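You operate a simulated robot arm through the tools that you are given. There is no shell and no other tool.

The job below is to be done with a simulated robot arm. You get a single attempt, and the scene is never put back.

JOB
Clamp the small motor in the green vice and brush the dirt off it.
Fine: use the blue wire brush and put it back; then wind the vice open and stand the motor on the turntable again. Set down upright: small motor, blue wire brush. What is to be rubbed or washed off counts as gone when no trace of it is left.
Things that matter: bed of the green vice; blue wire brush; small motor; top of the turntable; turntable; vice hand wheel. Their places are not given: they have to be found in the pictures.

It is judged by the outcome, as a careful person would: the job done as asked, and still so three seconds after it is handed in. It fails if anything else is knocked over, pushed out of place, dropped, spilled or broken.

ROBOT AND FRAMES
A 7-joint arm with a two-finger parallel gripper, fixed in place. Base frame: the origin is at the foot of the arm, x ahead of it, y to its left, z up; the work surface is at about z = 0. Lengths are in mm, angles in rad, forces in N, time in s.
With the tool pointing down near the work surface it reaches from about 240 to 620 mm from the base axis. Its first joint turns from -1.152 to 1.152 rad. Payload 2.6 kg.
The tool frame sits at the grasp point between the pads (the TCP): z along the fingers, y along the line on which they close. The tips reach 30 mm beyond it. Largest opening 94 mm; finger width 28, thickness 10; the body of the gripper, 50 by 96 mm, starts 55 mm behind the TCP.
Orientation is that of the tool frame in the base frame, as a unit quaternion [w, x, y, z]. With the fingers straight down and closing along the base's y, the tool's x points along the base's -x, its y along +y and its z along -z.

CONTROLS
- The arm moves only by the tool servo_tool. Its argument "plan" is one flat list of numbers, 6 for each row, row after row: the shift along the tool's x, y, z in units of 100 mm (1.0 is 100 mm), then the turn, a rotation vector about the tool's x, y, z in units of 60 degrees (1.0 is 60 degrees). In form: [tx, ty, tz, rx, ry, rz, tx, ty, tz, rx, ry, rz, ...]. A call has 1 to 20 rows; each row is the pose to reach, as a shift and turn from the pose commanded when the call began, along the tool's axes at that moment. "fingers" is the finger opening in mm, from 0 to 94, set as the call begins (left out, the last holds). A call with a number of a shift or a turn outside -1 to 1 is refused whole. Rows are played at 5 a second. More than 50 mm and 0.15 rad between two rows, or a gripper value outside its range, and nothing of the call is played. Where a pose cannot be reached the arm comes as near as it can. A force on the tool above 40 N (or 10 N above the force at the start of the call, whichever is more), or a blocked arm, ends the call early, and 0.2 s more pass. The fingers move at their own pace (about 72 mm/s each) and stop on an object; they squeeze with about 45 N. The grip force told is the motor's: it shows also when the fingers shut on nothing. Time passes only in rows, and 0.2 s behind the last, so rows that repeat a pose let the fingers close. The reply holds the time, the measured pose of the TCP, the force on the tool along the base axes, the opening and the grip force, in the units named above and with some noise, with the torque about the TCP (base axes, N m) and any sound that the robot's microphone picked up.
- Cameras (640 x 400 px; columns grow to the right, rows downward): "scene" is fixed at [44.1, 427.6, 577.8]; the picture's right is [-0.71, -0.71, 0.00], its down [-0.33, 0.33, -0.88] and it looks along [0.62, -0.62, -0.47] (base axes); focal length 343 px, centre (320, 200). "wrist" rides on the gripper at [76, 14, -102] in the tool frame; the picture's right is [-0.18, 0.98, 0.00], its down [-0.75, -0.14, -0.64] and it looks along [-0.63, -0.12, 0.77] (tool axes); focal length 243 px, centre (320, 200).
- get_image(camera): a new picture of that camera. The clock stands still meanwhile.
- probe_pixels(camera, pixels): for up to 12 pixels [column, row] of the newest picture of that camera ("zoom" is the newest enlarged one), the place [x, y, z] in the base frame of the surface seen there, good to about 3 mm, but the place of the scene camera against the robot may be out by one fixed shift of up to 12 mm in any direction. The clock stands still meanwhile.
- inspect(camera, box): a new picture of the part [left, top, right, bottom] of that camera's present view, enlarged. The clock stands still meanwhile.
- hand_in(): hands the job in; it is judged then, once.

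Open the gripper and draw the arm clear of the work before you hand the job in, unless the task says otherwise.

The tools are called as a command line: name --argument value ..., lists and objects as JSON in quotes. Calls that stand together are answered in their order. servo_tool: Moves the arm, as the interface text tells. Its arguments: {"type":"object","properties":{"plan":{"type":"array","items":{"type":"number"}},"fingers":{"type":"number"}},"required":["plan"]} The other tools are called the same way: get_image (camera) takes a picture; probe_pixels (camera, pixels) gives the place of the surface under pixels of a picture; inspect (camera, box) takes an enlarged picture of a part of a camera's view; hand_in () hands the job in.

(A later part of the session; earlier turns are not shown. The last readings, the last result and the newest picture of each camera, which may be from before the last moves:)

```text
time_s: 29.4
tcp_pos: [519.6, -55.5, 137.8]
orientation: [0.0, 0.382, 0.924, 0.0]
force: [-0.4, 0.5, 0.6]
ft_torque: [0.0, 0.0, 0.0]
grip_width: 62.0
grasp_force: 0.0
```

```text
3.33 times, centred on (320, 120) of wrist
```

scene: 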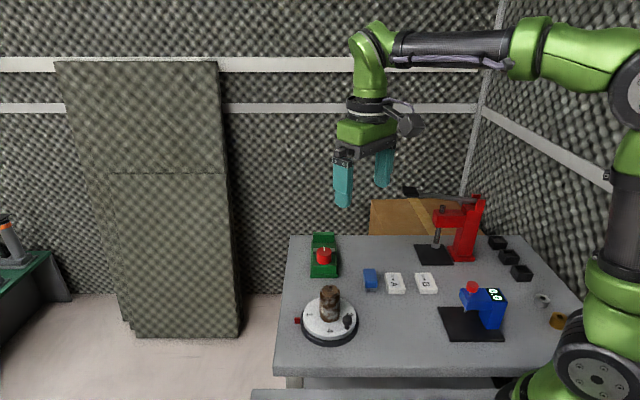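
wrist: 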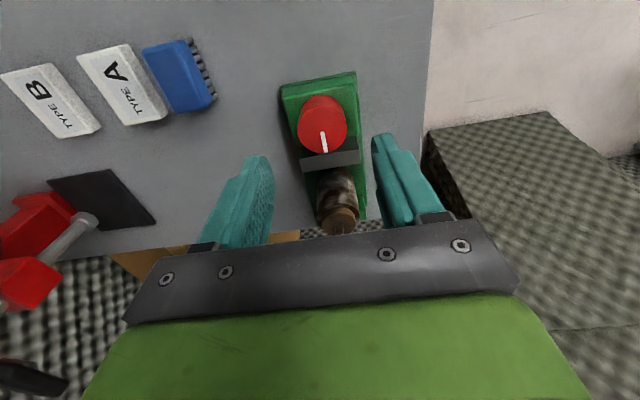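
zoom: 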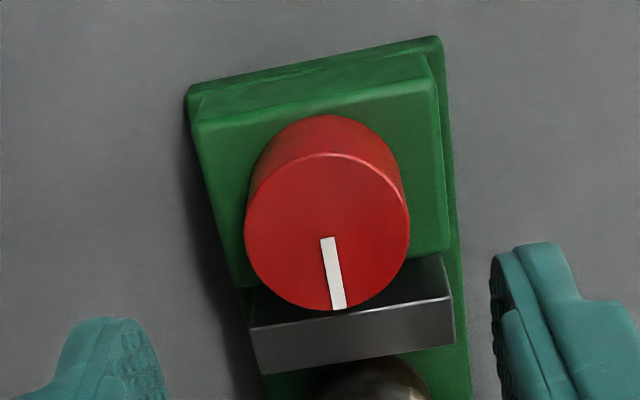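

I probe the wheel rim and the brush in these newest views.

probe_pixels --camera "zoom" --pixels '[[250, 225], [405, 225], [328, 160], [335, 305], [322, 232], [300, 115], [210, 150], [430, 240], [350, 340], [350, 360]]'

probe_pixels --camera "wrist" --pixels '[[147, 53], [178, 42], [208, 96], [178, 108], [178, 75], [206, 68], [213, 92], [190, 42]]'

```text
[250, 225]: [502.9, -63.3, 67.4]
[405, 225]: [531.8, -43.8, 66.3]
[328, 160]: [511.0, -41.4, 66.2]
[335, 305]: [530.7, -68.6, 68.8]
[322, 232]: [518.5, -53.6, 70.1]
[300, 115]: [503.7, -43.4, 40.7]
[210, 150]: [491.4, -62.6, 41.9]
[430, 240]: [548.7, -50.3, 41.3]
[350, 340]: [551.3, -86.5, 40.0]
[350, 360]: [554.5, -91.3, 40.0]
```

```text
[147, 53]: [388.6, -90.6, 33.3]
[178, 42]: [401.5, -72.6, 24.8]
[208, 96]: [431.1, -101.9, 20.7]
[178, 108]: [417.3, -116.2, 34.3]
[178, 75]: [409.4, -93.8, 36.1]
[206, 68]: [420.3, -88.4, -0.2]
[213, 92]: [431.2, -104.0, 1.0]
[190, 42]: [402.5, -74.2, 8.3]
```

The wheel centre is (519,-54.5), top z 68; the brush sits around (410,-95) with its bristles down. I turn the tool back 45° and lower over the wheel to TCP z≈75.

servo_tool --plan '[0, 0.005, 0, 0, 0, -0.125, 0, 0.005, 0, 0, 0, -0.25, 0, 0.005, 0, 0, 0, -0.375, 0, 0.005, 0, 0, 0, -0.5, 0, 0.005, 0.1, 0, 0, -0.625, 0, 0.005, 0.2, 0, 0, -0.75, 0, 0.005, 0.35, 0, 0, -0.75, 0, 0.005, 0.5, 0, 0, -0.75, 0, 0.005, 0.63, 0, 0, -0.75, 0, 0.005, 0.63, 0, 0, -0.75]' --fingers 62

get_image --camera "wrist"

inspect --camera "scene" --box '[295, 215, 365, 285]'

```text
time_s: 31.6
tcp_pos: [520.0, -53.7, 72.3]
orientation: [0.0, 0.001, 1.0, 0.0]
force: [0.2, 0.3, 0.9]
ft_torque: [-0.01, 0.04, 0.01]
grip_width: 62.0
grasp_force: 0.0
```

```text
taken
```

wrist: 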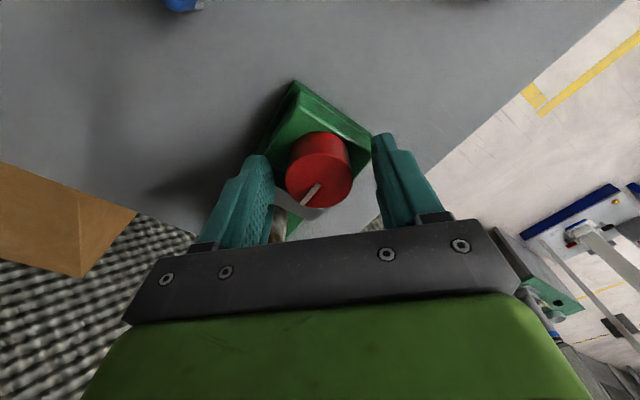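

```text
5.71 times, centred on (330, 250) of scene
```

zoom: 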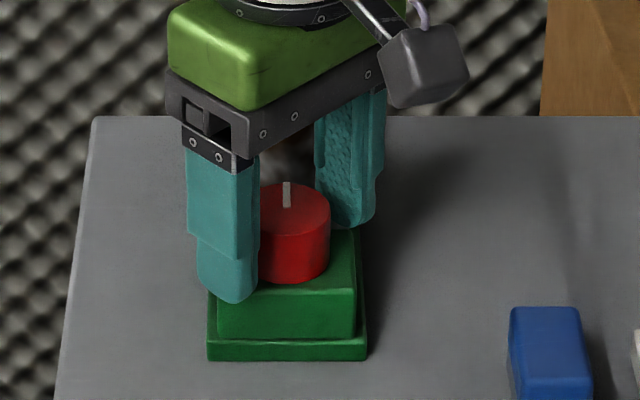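

The tips are only about a millimetre above the block, so I raise 3 mm and close on the wheel.

servo_tool --plan '[0, 0, -0.03, 0, 0, 0, 0, 0, -0.03, 0, 0, 0]'

servo_tool --plan '[0, 0, 0, 0, 0, 0, 0, 0, 0, 0, 0, 0, 0, 0, 0, 0, 0, 0, 0, 0, 0, 0, 0, 0]' --fingers 20

```text
time_s: 32.2
tcp_pos: [519.6, -54.0, 77.0]
orientation: [0.0, 0.0, 1.0, 0.0]
force: [-0.3, 0.0, 0.0]
ft_torque: [0.02, 0.0, -0.01]
grip_width: 61.9
grasp_force: 0.2
```

```text
time_s: 33.2
tcp_pos: [519.6, -55.2, 76.9]
orientation: [0.0, 0.0, 1.0, 0.0]
force: [-0.5, -4.4, 0.6]
ft_torque: [-0.07, -0.05, -0.04]
grip_width: 37.5
grasp_force: 44.9
```

The wheel is gripped at 37.5 mm. I turn it clockwise (seen from above) by 45° and watch the jaw.

servo_tool --plan '[0, 0, 0, 0, 0, 0.125, 0, 0, 0, 0, 0, 0.25, 0, 0, 0, 0, 0, 0.375, 0, 0, 0, 0, 0, 0.5, 0, 0, 0, 0, 0, 0.625, 0, 0, 0, 0, 0, 0.75, 0, 0, 0, 0, 0, 0.75]'

inspect --camera "scene" --box '[295, 215, 365, 285]'

get_image --camera "wrist"

```text
time_s: 34.8
tcp_pos: [519.8, -53.9, 76.4]
orientation: [-0.001, 0.383, 0.924, 0.0]
force: [17.4, 0.8, -29.4]
ft_torque: [0.34, -0.32, 0.01]
grip_width: 37.7
grasp_force: 45.0
```

```text
5.71 times, centred on (330, 250) of scene
```

zoom: 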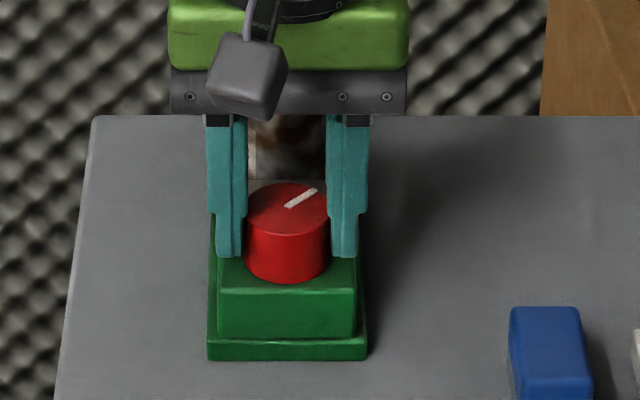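

```text
taken
```

wrist: 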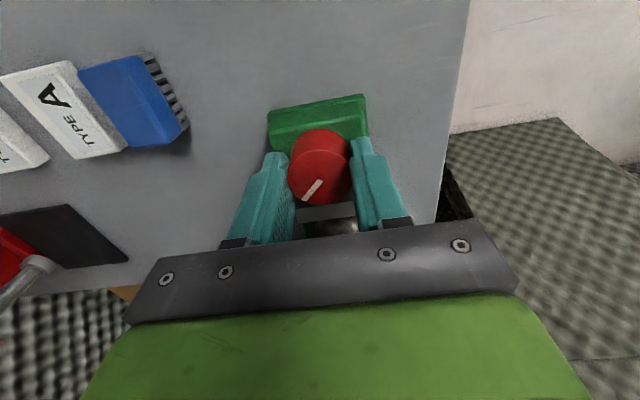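

The wheel turned 45° and the jaw moved towards the motor, but strain built up (-29 N in z). I open briefly to relieve it and look at the jaw.

servo_tool --plan '[0, 0, 0, 0, 0, 0, 0, 0, 0, 0, 0, 0]' --fingers 50

inspect --camera "wrist" --box '[250, 90, 390, 240]'

inspect --camera "scene" --box '[295, 215, 365, 285]'

```text
time_s: 35.4
tcp_pos: [520.0, -53.9, 77.5]
orientation: [-0.001, 0.383, 0.924, 0.0]
force: [0.5, -0.1, -0.2]
ft_torque: [0.01, -0.02, -0.01]
grip_width: 49.9
grasp_force: 0.1
```

```text
2.67 times, centred on (320, 165) of wrist
```

zoom: 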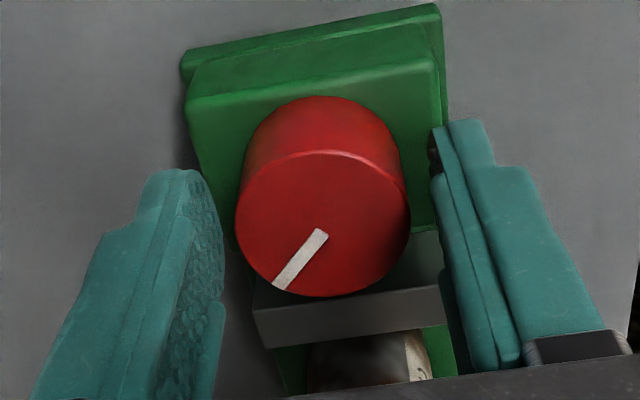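

```text
5.71 times, centred on (330, 250) of scene
```

zoom: 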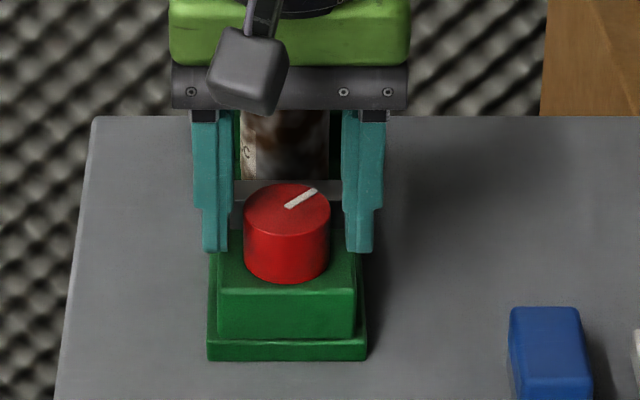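

I probe the jaw's top edge now, in the scene zoom and then the wrist view.

probe_pixels --camera "zoom" --pixels '[[240, 184], [334, 184], [240, 195], [334, 195], [285, 140]]'

inspect --camera "wrist" --box '[250, 90, 390, 240]'

probe_pixels --camera "zoom" --pixels '[[280, 338], [350, 330], [420, 322], [350, 312], [375, 360], [320, 230]]'

```text
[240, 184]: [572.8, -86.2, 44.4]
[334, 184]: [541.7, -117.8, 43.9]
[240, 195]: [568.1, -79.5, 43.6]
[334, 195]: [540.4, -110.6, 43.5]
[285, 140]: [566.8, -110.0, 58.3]
```

```text
2.67 times, centred on (320, 165) of wrist
```

zoom: 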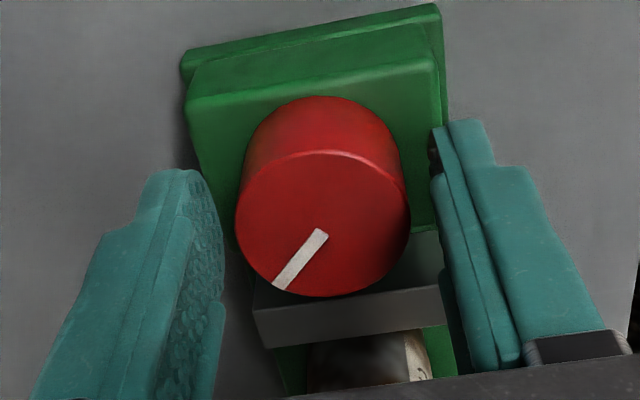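

```text
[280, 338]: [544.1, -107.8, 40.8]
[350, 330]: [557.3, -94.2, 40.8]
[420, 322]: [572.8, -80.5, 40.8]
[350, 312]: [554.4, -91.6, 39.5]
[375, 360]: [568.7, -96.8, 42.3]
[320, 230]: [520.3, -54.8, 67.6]
```

The jaw advanced about 5 mm for 45°, so clockwise closes it; about 15 mm remain. I grip again and turn another 45° clockwise.

servo_tool --plan '[0, 0, 0, 0, 0, 0, 0, 0, 0, 0, 0, 0, 0, 0, 0, 0, 0, 0]' --fingers 20

servo_tool --plan '[0, 0, 0, 0, 0, 0.125, 0, 0, 0, 0, 0, 0.25, 0, 0, 0, 0, 0, 0.375, 0, 0, 0, 0, 0, 0.5, 0, 0, 0, 0, 0, 0.625, 0, 0, 0, 0, 0, 0.75, 0, 0, 0, 0, 0, 0.75]'

get_image --camera "scene"

inspect --camera "scene" --box '[295, 215, 365, 285]'

```text
time_s: 36.2
tcp_pos: [520.5, -53.7, 78.9]
orientation: [0.001, 0.383, 0.924, 0.0]
force: [2.9, 0.9, 1.0]
ft_torque: [0.04, 0.15, -0.03]
grip_width: 37.6
grasp_force: 44.7
```

```text
time_s: 38.0
tcp_pos: [521.8, -53.7, 78.4]
orientation: [0.002, 0.707, 0.708, 0.002]
force: [4.1, -0.5, -1.4]
ft_torque: [0.2, 0.63, -0.03]
grip_width: 37.6
grasp_force: 44.5
stopped in row 7: the force on the tool passed its limit at 41 N (the readings are from after the stop); the commanded pose is now the measured one
```

```text
taken
```

scene: 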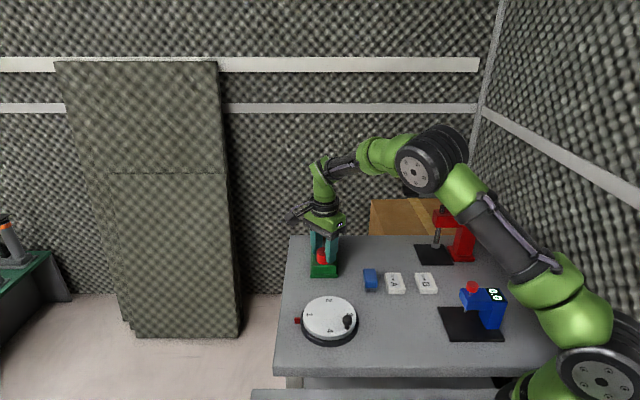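

```text
5.71 times, centred on (330, 250) of scene
```

zoom: 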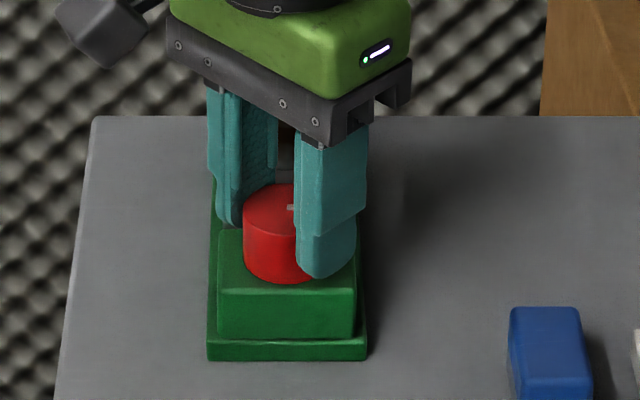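

The second 45° is done (the marker now points right), strain just passed 40 N at the end. I open to relieve it and check the jaw and motor.

servo_tool --plan '[0, 0, 0, 0, 0, 0, 0, 0, 0, 0, 0, 0]' --fingers 52

get_image --camera "wrist"

inspect --camera "scene" --box '[295, 215, 365, 285]'

```text
time_s: 38.6
tcp_pos: [520.2, -53.7, 79.3]
orientation: [0.002, 0.707, 0.707, 0.002]
force: [-0.5, -0.3, 0.5]
ft_torque: [0.0, -0.02, 0.03]
grip_width: 52.0
grasp_force: 0.0
```

```text
taken
```

wrist: 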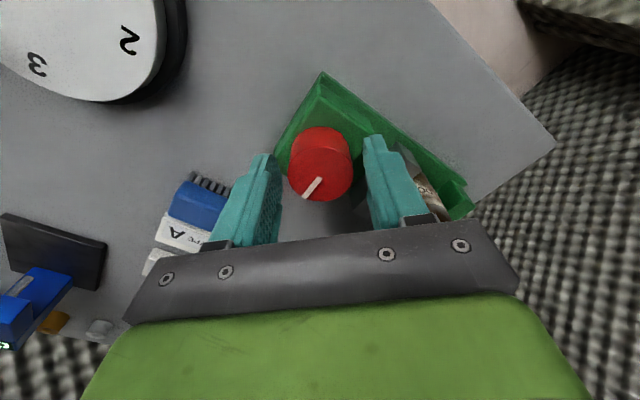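

```text
5.71 times, centred on (330, 250) of scene
```

zoom: 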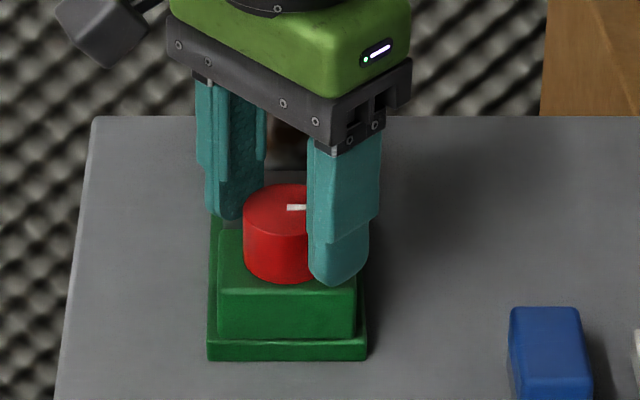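

The marker turned 90° in all. I enlarge the wrist view around the motor and jaw at (430,185).

inspect --camera "wrist" --box '[270, 60, 490, 230]'

```text
2.35 times, centred on (380, 145) of wrist
```

zoom: 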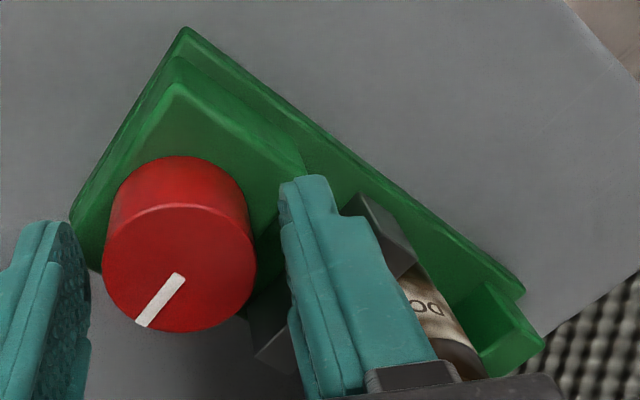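

The jaw is now close to the motor. I grip again and turn the next 45° clockwise in two smaller parts.

servo_tool --plan '[0, 0, 0, 0, 0, 0, 0, 0, 0, 0, 0, 0, 0, 0, 0, 0, 0, 0]' --fingers 20

servo_tool --plan '[0, 0, 0, 0, 0, 0.125, 0, 0, 0, 0, 0, 0.25, 0, 0, 0, 0, 0, 0.375, 0, 0, 0, 0, 0, 0.375]'

```text
time_s: 39.4
tcp_pos: [521.2, -53.1, 78.0]
orientation: [0.001, 0.707, 0.707, 0.002]
force: [2.2, 0.6, -0.2]
ft_torque: [0.04, 0.47, 0.0]
grip_width: 37.5
grasp_force: 44.8
```

```text
time_s: 40.4
tcp_pos: [522.8, -54.4, 79.8]
orientation: [0.001, 0.832, 0.555, 0.002]
force: [7.2, 0.9, 2.9]
ft_torque: [-1.03, 0.78, 0.04]
grip_width: 37.6
grasp_force: 44.7
```

Little strain so far; I turn the next 22°.

servo_tool --plan '[0, 0, 0, 0, 0, 0.125, 0, 0, 0, 0, 0, 0.25, 0, 0, 0, 0, 0, 0.375, 0, 0, 0, 0, 0, 0.375]'

get_image --camera "wrist"

inspect --camera "scene" --box '[295, 215, 365, 285]'

```text
time_s: 41.4
tcp_pos: [521.7, -55.1, 77.7]
orientation: [0.001, 0.924, 0.382, 0.002]
force: [9.0, -2.7, 2.6]
ft_torque: [0.13, 0.11, 0.93]
grip_width: 37.6
grasp_force: 45.1
```

```text
taken
```

wrist: 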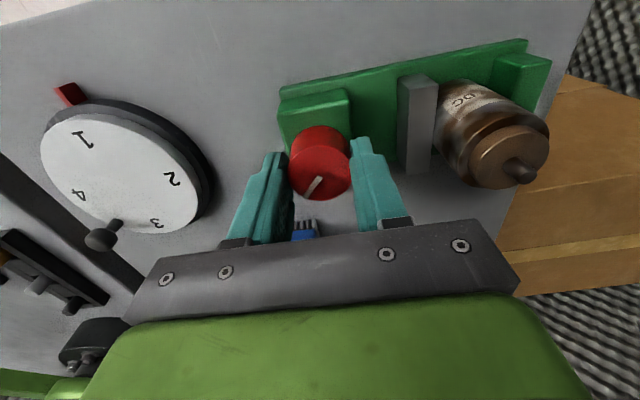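

```text
5.71 times, centred on (330, 250) of scene
```

zoom: 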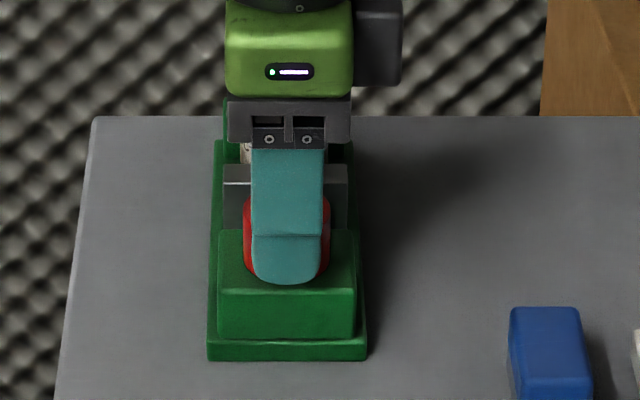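

A torque about z of 0.93 N m appeared, so the jaw seems to press on the motor now. I look closely at jaw, motor and wall.

inspect --camera "wrist" --box '[370, 30, 570, 200]'

probe_pixels --camera "zoom" --pixels '[[265, 200], [210, 170], [170, 200], [340, 210], [400, 150], [440, 130], [500, 130], [320, 80], [445, 310], [385, 270], [255, 120], [235, 240]]'

```text
2.35 times, centred on (470, 115) of wrist
```

zoom: 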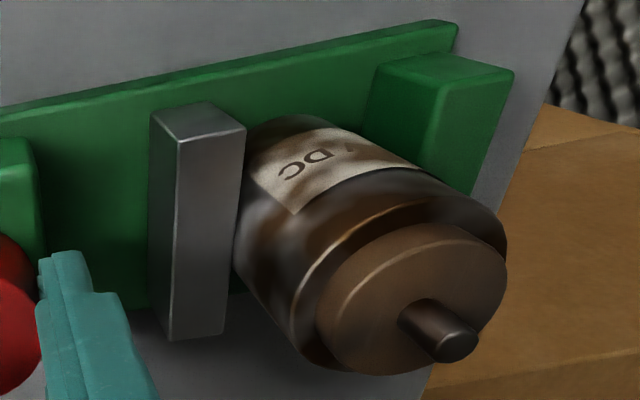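

```text
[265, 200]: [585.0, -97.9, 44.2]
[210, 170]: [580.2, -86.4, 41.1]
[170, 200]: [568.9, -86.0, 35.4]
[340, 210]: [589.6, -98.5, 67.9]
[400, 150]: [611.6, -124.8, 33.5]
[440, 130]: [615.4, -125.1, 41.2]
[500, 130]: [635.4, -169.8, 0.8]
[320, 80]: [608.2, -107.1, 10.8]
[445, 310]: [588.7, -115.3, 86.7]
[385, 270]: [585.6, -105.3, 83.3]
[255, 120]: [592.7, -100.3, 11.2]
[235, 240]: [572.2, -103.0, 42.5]
```

The jaw touches the motor and the motor lies against the wall. I tighten a further few degrees and watch the torque.

servo_tool --plan '[0, 0, 0, 0, 0, 0.06, 0, 0, 0, 0, 0, 0.12, 0, 0, 0, 0, 0, 0.12]'

inspect --camera "wrist" --box '[270, 90, 470, 230]'

```text
time_s: 42.2
tcp_pos: [520.8, -54.3, 77.9]
orientation: [0.001, 0.947, 0.323, 0.001]
force: [6.8, -7.8, 0.4]
ft_torque: [0.22, -0.05, 0.72]
grip_width: 37.6
grasp_force: 44.8
```

```text
2.86 times, centred on (370, 160) of wrist
```

zoom: 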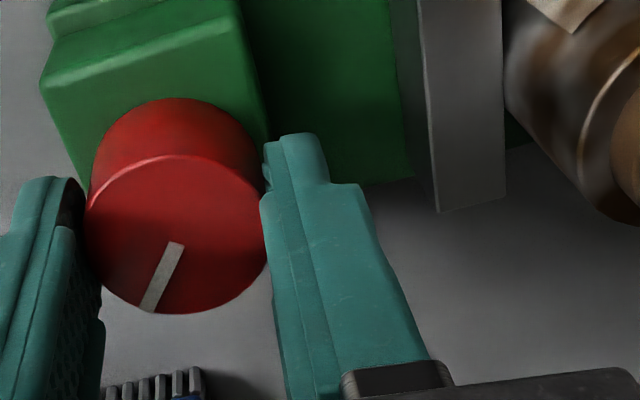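

The marker shows the wheel no longer follows the fingers (they slip), so the clamp is tight. I release the wheel and rise.

servo_tool --plan '[0, 0, 0, 0, 0, 0, 0, 0, 0, 0, 0, 0]' --fingers 56

servo_tool --plan '[0, 0, -0.2, 0, 0, 0, 0, 0, -0.4, 0, 0, 0, 0, 0, -0.6, 0, 0, 0, 0, 0, -0.8, 0, 0, 0, 0, 0, -0.95, 0, 0, 0, 0, 0, -0.95, 0, 0, 0]'

get_image --camera "wrist"

inspect --camera "scene" --box '[295, 215, 365, 285]'

```text
time_s: 42.8
tcp_pos: [520.2, -54.1, 78.5]
orientation: [0.0, 0.946, 0.323, 0.001]
force: [-0.6, 0.2, -0.3]
ft_torque: [0.0, -0.02, 0.0]
grip_width: 56.1
grasp_force: 0.0
```

```text
time_s: 44.2
tcp_pos: [519.1, -54.5, 171.4]
orientation: [0.001, 0.946, 0.324, 0.002]
force: [0.1, -0.4, 0.0]
ft_torque: [0.0, -0.01, 0.0]
grip_width: 56.1
grasp_force: 0.0
```

```text
taken
```

wrist: 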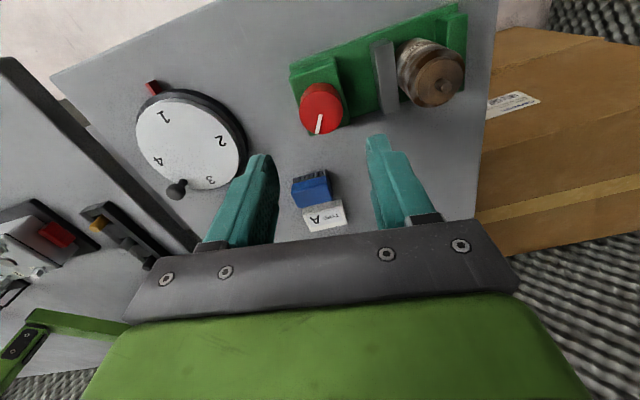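

```text
5.71 times, centred on (330, 250) of scene
```

zoom: 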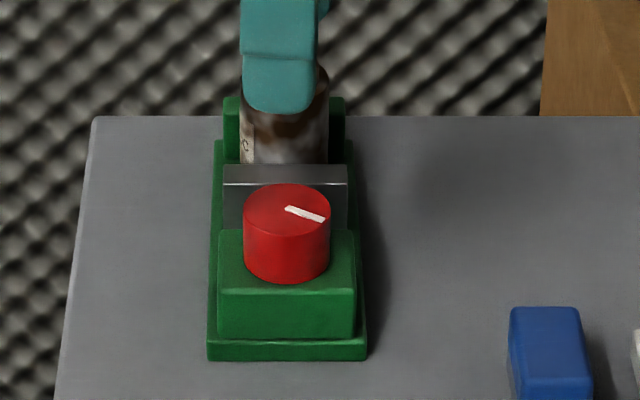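

The vice is closed on the motor (marker at about 110°). I enlarge the motor to see it from this side.

inspect --camera "wrist" --box '[360, 10, 500, 120]'

inspect --camera "wrist" --box '[270, 150, 370, 240]'

```text
3.64 times, centred on (430, 65) of wrist
```

zoom: 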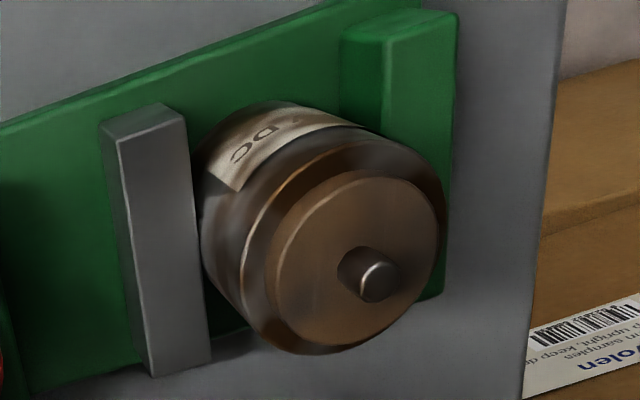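

```text
4.44 times, centred on (320, 195) of wrist
```

zoom: 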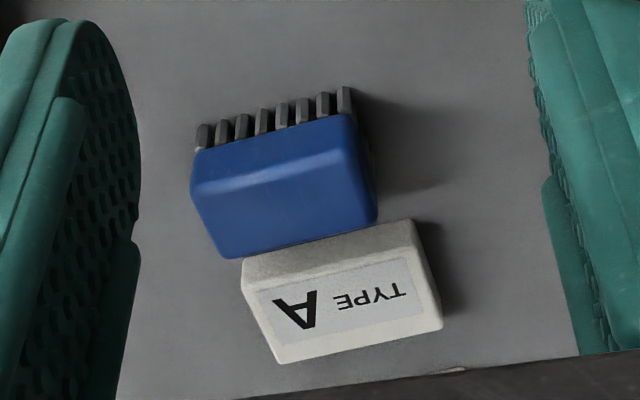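

I see the brush with 8 rows of bristles, lying next to the "Type A" block. I turn the tool back to the 45° yaw while moving towards the brush.

servo_tool --plan '[0, 0, 0, 0, 0, -0.125, 0, 0, 0, 0, 0, -0.25, 0, 0, 0, 0, 0, -0.375, 0, 0, 0, 0, 0, -0.5, 0, 0, 0, 0, 0, -0.625, 0, 0, 0, 0, 0, -0.75, 0, 0, 0, 0, 0, -0.87]' --fingers 60

servo_tool --plan '[-0.035, -0.09, 0, 0, 0, -0.125, -0.07, -0.18, 0, 0, 0, -0.25, -0.105, -0.27, 0, 0, 0, -0.375, -0.14, -0.36, 0, 0, 0, -0.5, -0.175, -0.45, 0, 0, 0, -0.625, -0.21, -0.55, 0, 0, 0, -0.75, -0.21, -0.55, 0, 0, 0, -0.75]'

get_image --camera "wrist"

```text
time_s: 45.8
tcp_pos: [520.9, -54.0, 173.7]
orientation: [0.003, 0.706, 0.708, 0.002]
force: [-0.7, 0.3, -0.4]
ft_torque: [0.01, -0.03, -0.03]
grip_width: 59.9
grasp_force: 0.0
```

```text
time_s: 47.4
tcp_pos: [465.1, -75.6, 173.5]
orientation: [0.002, 0.382, 0.924, 0.001]
force: [0.1, 0.3, 0.2]
ft_torque: [0.01, 0.0, -0.02]
grip_width: 60.2
grasp_force: 0.0
```

```text
taken
```

wrist: 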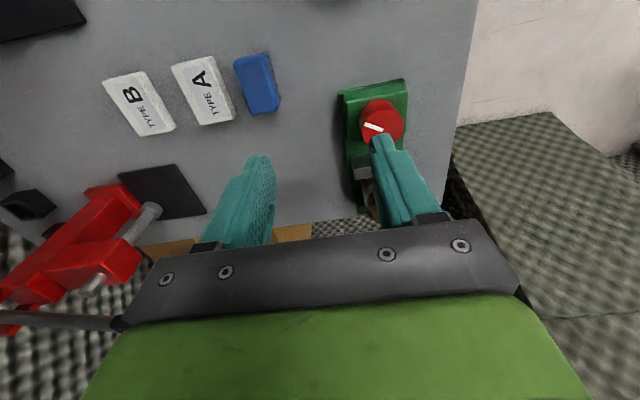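

I probe the brush corners and block A edge in an enlarged wrist view.

inspect --camera "wrist" --box '[160, 40, 300, 140]'

probe_pixels --camera "zoom" --pixels '[[340, 85], [345, 125], [495, 75], [415, 330], [430, 290], [535, 285], [425, 70], [470, 200], [320, 300], [230, 100], [360, 280], [440, 180]]'

```text
4.00 times, centred on (230, 90) of wrist
```

zoom: 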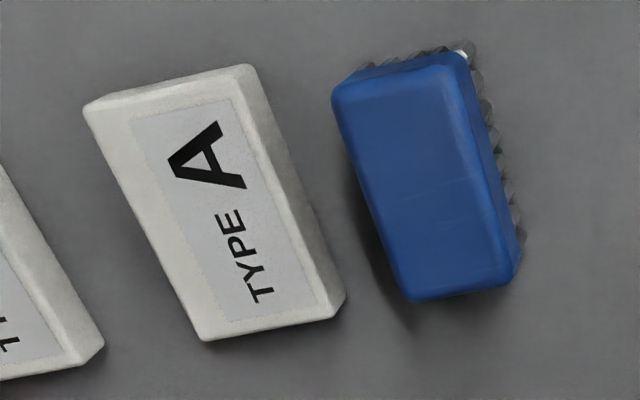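

```text
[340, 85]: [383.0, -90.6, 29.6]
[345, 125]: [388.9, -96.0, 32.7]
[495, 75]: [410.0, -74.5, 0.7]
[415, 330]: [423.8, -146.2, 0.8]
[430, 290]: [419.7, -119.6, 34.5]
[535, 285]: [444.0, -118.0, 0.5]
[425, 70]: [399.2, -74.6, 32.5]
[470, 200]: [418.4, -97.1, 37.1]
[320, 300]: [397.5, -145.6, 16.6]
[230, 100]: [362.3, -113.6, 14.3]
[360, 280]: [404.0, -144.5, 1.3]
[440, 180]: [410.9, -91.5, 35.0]
```

The brush centre is (409,-97), 46 by 28 mm, top z 36, with 27 mm of room to block A. I move above it with the fingers at 46.

servo_tool --plan '[0.12, -0.27, 0, 0, 0, 0, 0.245, -0.548, 0, 0, 0, 0, 0.245, -0.548, 0.2, 0, 0, 0, 0.245, -0.548, 0.4, 0, 0, 0, 0.245, -0.548, 0.6, 0, 0, 0, 0.245, -0.548, 0.6, 0, 0, 0]' --fingers 46

get_image --camera "wrist"

inspect --camera "wrist" --box '[240, 90, 400, 200]'

```text
time_s: 48.8
tcp_pos: [407.6, -98.0, 111.9]
orientation: [0.003, 0.383, 0.924, 0.0]
force: [0.3, -0.1, -0.6]
ft_torque: [0.01, 0.0, 0.02]
grip_width: 45.8
grasp_force: 0.1
```

```text
taken
```

wrist: 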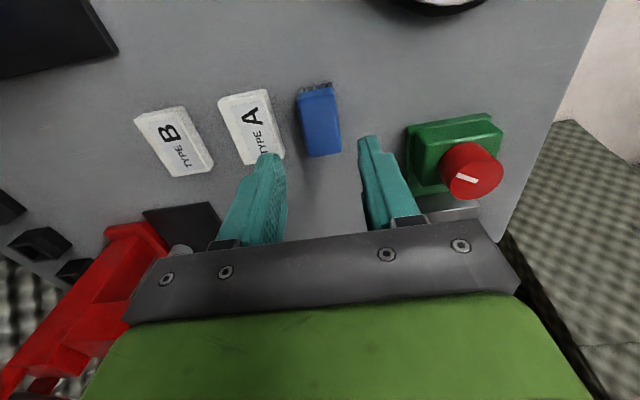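

```text
3.64 times, centred on (320, 145) of wrist
```

zoom: 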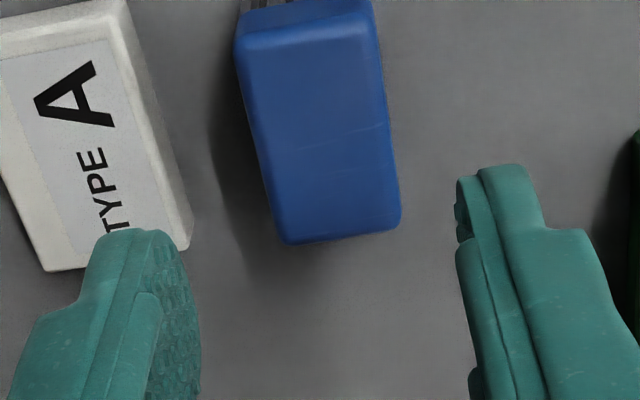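

I probe the brush's top-face edges from this near view.

probe_pixels --camera "zoom" --pixels '[[245, 50], [365, 22], [390, 215], [290, 235], [318, 130], [260, 150], [380, 125], [335, 232], [180, 200], [300, 35]]'

```text
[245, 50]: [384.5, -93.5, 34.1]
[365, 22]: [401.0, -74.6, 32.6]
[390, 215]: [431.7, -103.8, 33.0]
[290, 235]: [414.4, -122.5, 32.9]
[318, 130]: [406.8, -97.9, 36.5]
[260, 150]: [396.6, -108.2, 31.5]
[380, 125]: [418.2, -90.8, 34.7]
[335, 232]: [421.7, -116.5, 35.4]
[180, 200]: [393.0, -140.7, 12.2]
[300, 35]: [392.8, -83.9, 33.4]
```

The brush centre (408,-98.5) lies right below the TCP. I lower to TCP z≈45 and close.

servo_tool --plan '[0, 0, 0.2, 0, 0, 0, 0, 0, 0.4, 0, 0, 0, 0, 0, 0.55, 0, 0, 0, 0, 0, 0.67, 0, 0, 0, 0, 0, 0.67, 0, 0, 0]' --fingers 46

servo_tool --plan '[0, 0, 0, 0, 0, 0, 0, 0, 0, 0, 0, 0, 0, 0, 0, 0, 0, 0, 0, 0, 0, 0, 0, 0]' --fingers 10

get_image --camera "wrist"

inspect --camera "scene" --box '[330, 230, 420, 310]'

```text
time_s: 50.0
tcp_pos: [409.5, -96.2, 45.0]
orientation: [0.002, 0.382, 0.924, 0.0]
force: [-0.1, -0.3, -0.7]
ft_torque: [0.01, -0.05, 0.01]
grip_width: 46.0
grasp_force: 0.0
```

```text
time_s: 51.0
tcp_pos: [409.3, -96.7, 45.7]
orientation: [0.002, 0.383, 0.924, 0.001]
force: [-0.2, 0.7, 0.0]
ft_torque: [-0.01, -0.01, 0.01]
grip_width: 28.8
grasp_force: 44.8
```

```text
taken
```

wrist: 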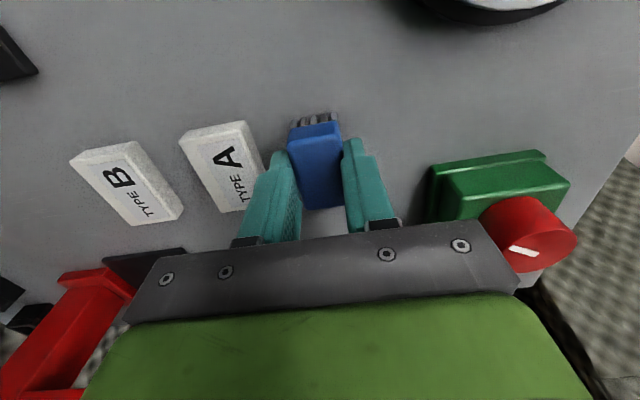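

```text
5.00 times, centred on (375, 270) of scene
```

zoom: 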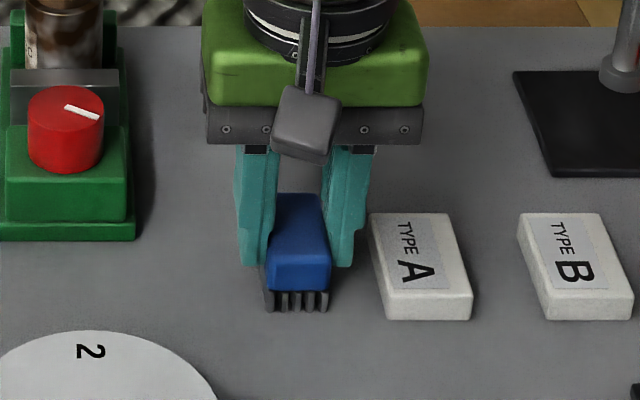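

The brush is gripped at 28.8 mm (pick-up TCP (409.3,-96.7,45.5), to be remembered). I lift it slowly.

servo_tool --plan '[0, 0, -0.01, 0, 0, 0, 0, 0, -0.03, 0, 0, 0, 0, 0, -0.06, 0, 0, 0, 0, 0, -0.1, 0, 0, 0, 0, 0, -0.15, 0, 0, 0, 0, 0, -0.2, 0, 0, 0]'

inspect --camera "scene" --box '[330, 230, 420, 310]'

```text
time_s: 52.4
tcp_pos: [410.3, -96.2, 66.9]
orientation: [0.003, 0.382, 0.924, 0.001]
force: [0.1, -0.1, -1.0]
ft_torque: [-0.01, -0.01, 0.0]
grip_width: 28.6
grasp_force: 44.5
```

```text
5.00 times, centred on (375, 270) of scene
```

zoom: 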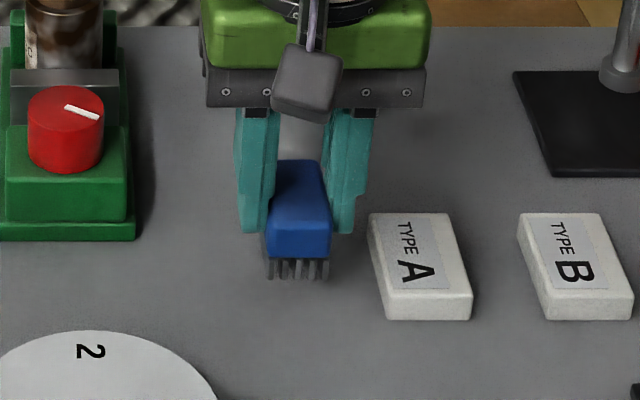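

The brush hangs firmly; its bottom is 45.5 mm below the TCP. Now I measure the clamped motor from the scene camera.

inspect --camera "scene" --box '[295, 215, 355, 265]'

probe_pixels --camera "zoom" --pixels '[[320, 45], [320, 70], [270, 80], [355, 80], [312, 110], [255, 130], [375, 130], [312, 170], [312, 225], [200, 130], [420, 130], [312, 236]]'

```text
8.00 times, centred on (325, 240) of scene
```

zoom: 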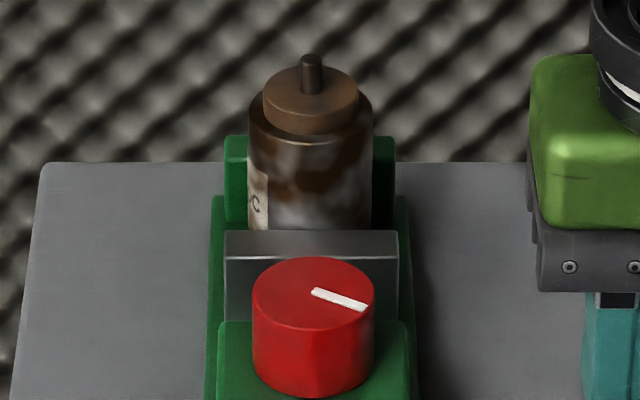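

```text
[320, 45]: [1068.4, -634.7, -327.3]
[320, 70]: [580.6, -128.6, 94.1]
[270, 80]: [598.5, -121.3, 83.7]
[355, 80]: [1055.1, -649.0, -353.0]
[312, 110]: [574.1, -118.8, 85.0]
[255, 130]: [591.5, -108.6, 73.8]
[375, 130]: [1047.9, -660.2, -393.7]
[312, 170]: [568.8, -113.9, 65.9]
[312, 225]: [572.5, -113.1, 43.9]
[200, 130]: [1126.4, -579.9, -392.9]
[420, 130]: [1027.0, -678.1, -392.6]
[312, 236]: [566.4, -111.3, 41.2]
```

Motor front surface is at s≈476 and c≈327, body z 12–73. I lift the brush and carry it above the front of the motor.

servo_tool --plan '[0, 0, -0.2, 0, 0, 0, 0, 0, -0.4, 0, 0, 0, 0, 0, -0.6, 0, 0, 0, -0.1, 0.15, -0.8, 0, 0, 0, -0.2, 0.3, -0.85, 0, 0, 0, -0.3, 0.5, -0.85, 0, 0, 0, -0.3, 0.7, -0.85, 0, 0, 0, -0.3, 0.9, -0.85, 0, 0, 0, -0.3, 0.9, -0.85, 0, 0, 0]'

get_image --camera "wrist"

```text
time_s: 54.4
tcp_pos: [494.2, -54.2, 150.0]
orientation: [0.002, 0.383, 0.924, 0.002]
force: [-0.2, 0.3, -0.3]
ft_torque: [0.01, 0.01, 0.03]
grip_width: 28.7
grasp_force: 44.7
```

```text
taken
```

wrist: 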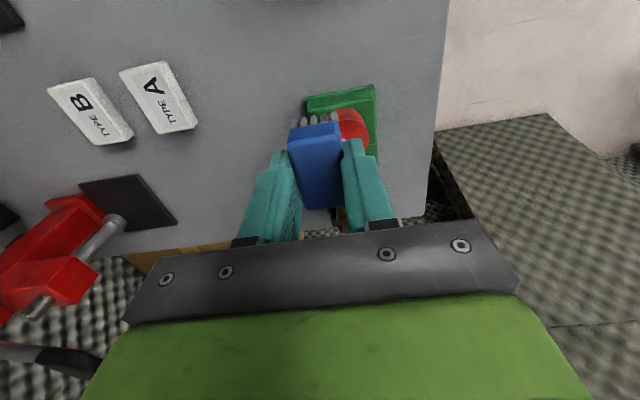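

I move to s≈450, c≈328 where brush clears both wheel and motor, still high, then check with the scene camera.

servo_tool --plan '[-0.2, 0.06, 0, 0, 0, 0, -0.4, 0.12, 0, 0, 0, 0, -0.625, 0.17, 0, 0, 0, 0, -0.625, 0.17, 0, 0, 0, 0, -0.625, 0.17, 0.15, 0, 0, 0, -0.625, 0.17, 0.25, 0, 0, 0, -0.625, 0.17, 0.25, 0, 0, 0]'

get_image --camera "wrist"

inspect --camera "scene" --box '[290, 195, 370, 265]'

```text
time_s: 56.0
tcp_pos: [551.1, -86.7, 127.8]
orientation: [0.001, 0.382, 0.924, 0.002]
force: [-0.6, -0.1, -0.7]
ft_torque: [-0.03, 0.0, -0.01]
grip_width: 29.2
grasp_force: 45.0
```

```text
taken
```

wrist: 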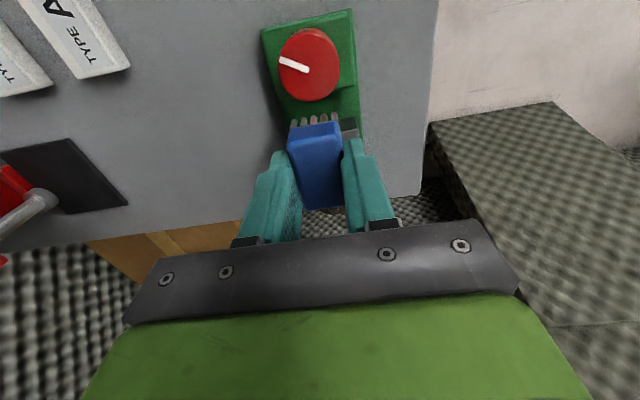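

```text
5.71 times, centred on (330, 230) of scene
```

zoom: 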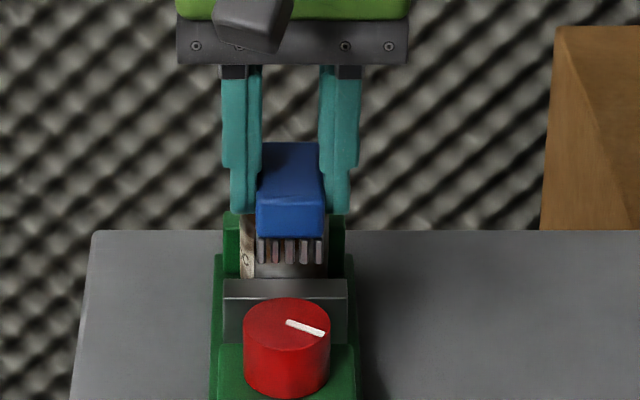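

s≈451, c≈328, brush bottom at z 82 in front of the motor. I lower it 36 mm into the space between wheel and motor.

servo_tool --plan '[0, 0, 0.1, 0, 0, 0, 0, 0, 0.2, 0, 0, 0, 0, 0, 0.3, 0, 0, 0, 0, 0, 0.36, 0, 0, 0, 0, 0, 0.36, 0, 0, 0]'

get_image --camera "wrist"

inspect --camera "scene" --box '[290, 205, 370, 275]'

```text
time_s: 56.7
tcp_pos: [555.1, -85.1, 112.5]
orientation: [0.009, 0.382, 0.924, 0.002]
force: [-1.3, 0.0, 3.6]
ft_torque: [-0.11, -0.03, -0.08]
grip_width: 29.3
grasp_force: 45.2
stopped in row 3: the force on the tool passed its limit at 49 N (the readings are from after the stop); the commanded pose is now the measured one
```

```text
taken
```

wrist: 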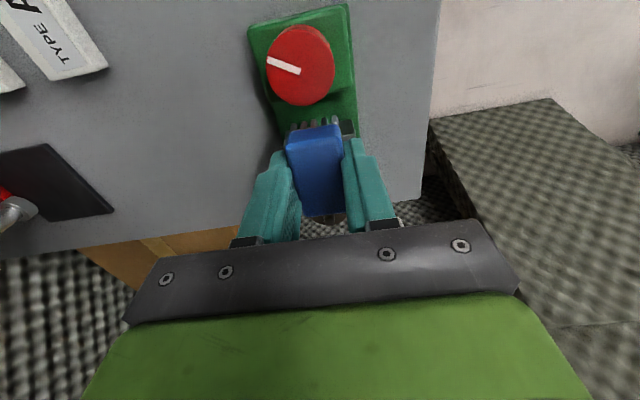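

```text
5.71 times, centred on (330, 240) of scene
```

zoom: 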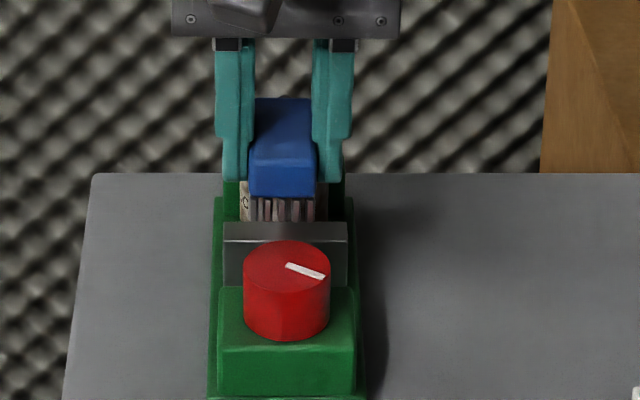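

Contact stopped the motion at TCP z 112: the brush front caught the motor's shoulder. I look closely at how the brush sits in the fingers.

inspect --camera "wrist" --box '[230, 90, 410, 240]'

inspect --camera "scene" --box '[305, 215, 355, 260]'

```text
2.67 times, centred on (320, 165) of wrist
```

zoom: 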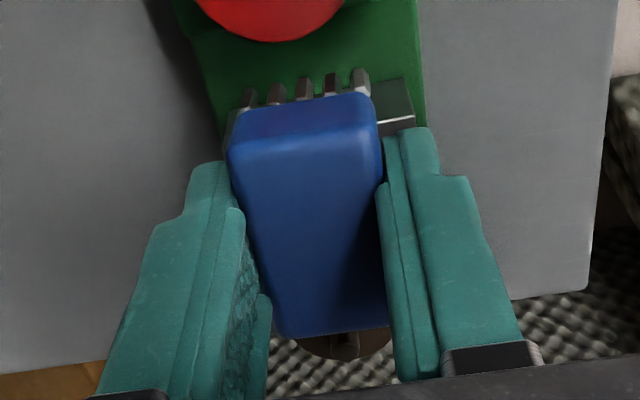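

```text
8.89 times, centred on (330, 238) of scene
```

zoom: 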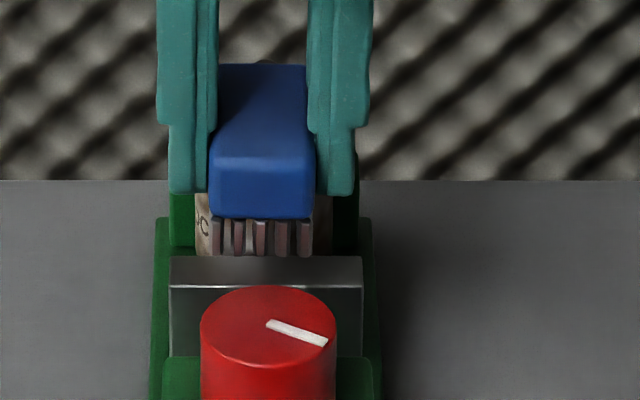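

The brush has pitched in the grip (its far end lifted by the motor's shoulder). I raise it clear and look at both brush and motor.

servo_tool --plan '[0.02, 0, -0.1, 0, 0, 0, 0.04, 0, -0.25, 0, 0, 0, 0.04, 0, -0.4, 0, 0, 0, 0.04, 0, -0.5, 0, 0, 0, 0.04, 0, -0.5, 0, 0, 0]'

get_image --camera "wrist"

inspect --camera "scene" --box '[290, 185, 370, 265]'

```text
time_s: 57.9
tcp_pos: [551.4, -84.0, 161.7]
orientation: [0.011, 0.382, 0.924, 0.003]
force: [0.9, 0.3, 0.4]
ft_torque: [0.02, -0.03, 0.01]
grip_width: 29.3
grasp_force: 45.2
```

```text
taken
```

wrist: 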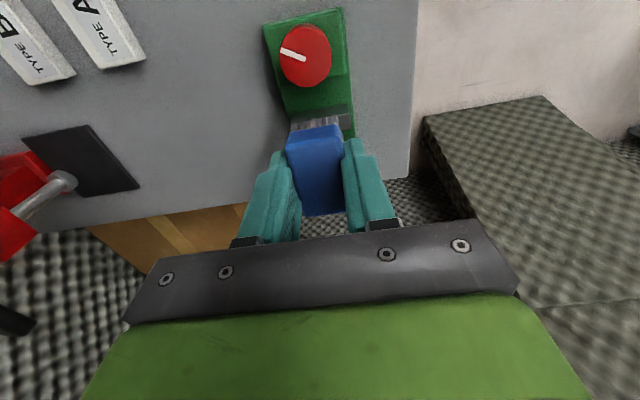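

```text
5.00 times, centred on (330, 225) of scene
```

zoom: 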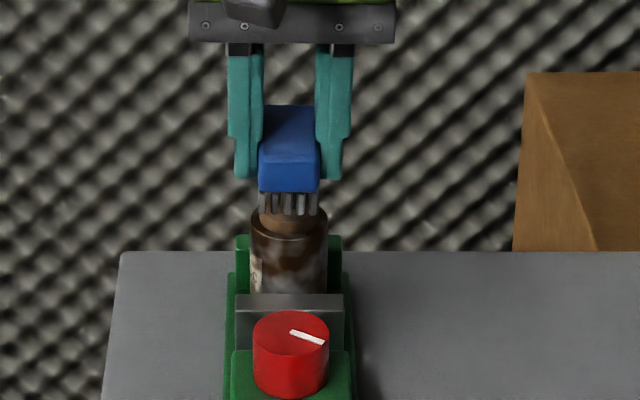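

I enlarge the motor and probe the brush's top to learn its pitch in the grip.

inspect --camera "scene" --box '[310, 225, 350, 255]'

inspect --camera "wrist" --box '[260, 100, 380, 230]'

probe_pixels --camera "zoom" --pixels '[[250, 120], [375, 95], [310, 115], [310, 160], [315, 220], [325, 280], [280, 340], [390, 325], [335, 335], [290, 60], [330, 55], [370, 50]]'

```text
13.33 times, centred on (330, 240) of scene
```

zoom: 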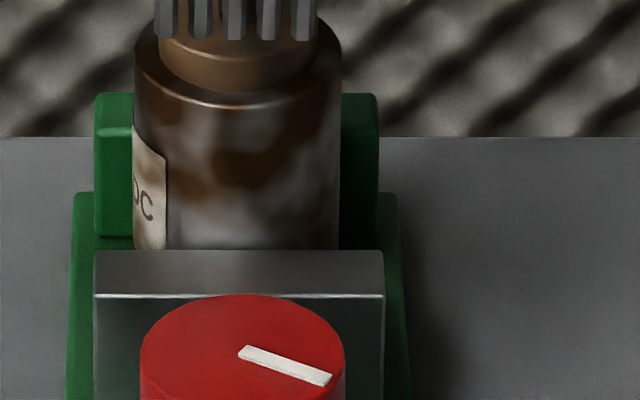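

```text
3.08 times, centred on (320, 165) of wrist
```

zoom: 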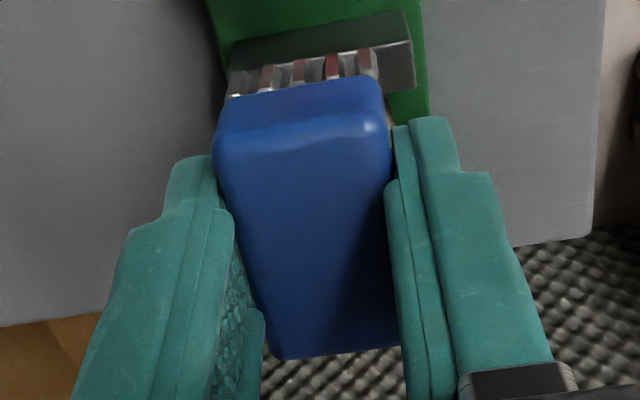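

```text
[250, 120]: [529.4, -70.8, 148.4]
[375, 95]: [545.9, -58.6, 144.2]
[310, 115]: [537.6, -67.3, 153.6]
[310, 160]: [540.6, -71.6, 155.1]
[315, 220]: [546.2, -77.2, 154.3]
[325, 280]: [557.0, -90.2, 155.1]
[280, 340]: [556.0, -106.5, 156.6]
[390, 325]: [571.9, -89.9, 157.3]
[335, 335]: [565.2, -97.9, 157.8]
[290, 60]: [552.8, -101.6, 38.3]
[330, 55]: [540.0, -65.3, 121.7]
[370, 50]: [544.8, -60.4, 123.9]
```

The brush top shows about 4° pitch and a 4 mm slip upward (bottom ≈41.5 mm below TCP now). I level it with the tool and go above the motor cap's side, beside the shaft, to test brushing there.

servo_tool --plan '[-0.15, -0.06, 0, 0, 0.025, 0, -0.3, -0.12, 0, 0, 0.05, 0, -0.45, -0.175, 0, 0, 0.075, 0, -0.45, -0.175, 0.1, 0, 0.075, 0, -0.45, -0.175, 0.2, 0, 0.075, 0, -0.45, -0.175, 0.2, 0, 0.075, 0]'

get_image --camera "wrist"

inspect --camera "scene" --box '[290, 185, 370, 265]'

```text
time_s: 59.3
tcp_pos: [571.6, -125.2, 141.2]
orientation: [-0.028, 0.382, 0.924, 0.017]
force: [-0.4, 0.3, -0.6]
ft_torque: [-0.04, 0.0, 0.01]
grip_width: 29.1
grasp_force: 45.0
```

```text
taken
```

wrist: 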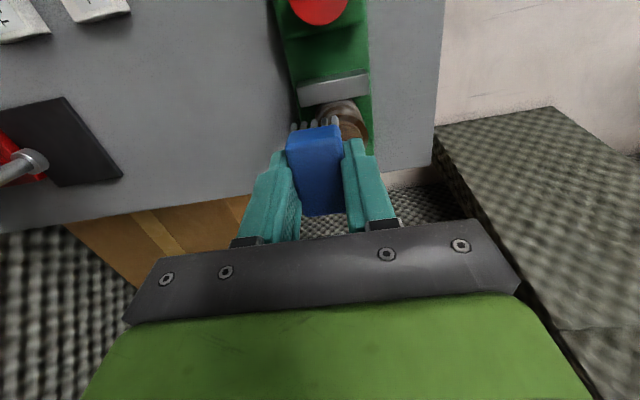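

```text
5.00 times, centred on (330, 225) of scene
```

zoom: 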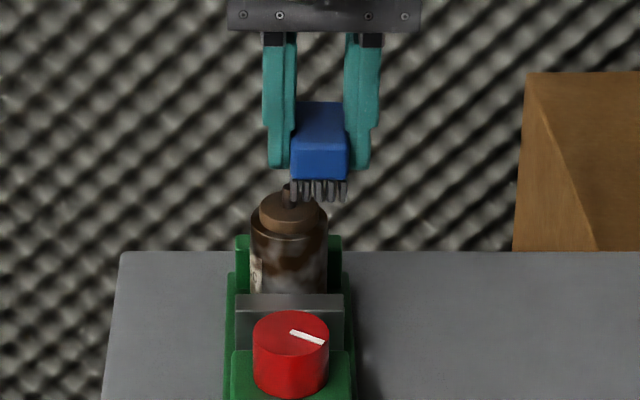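

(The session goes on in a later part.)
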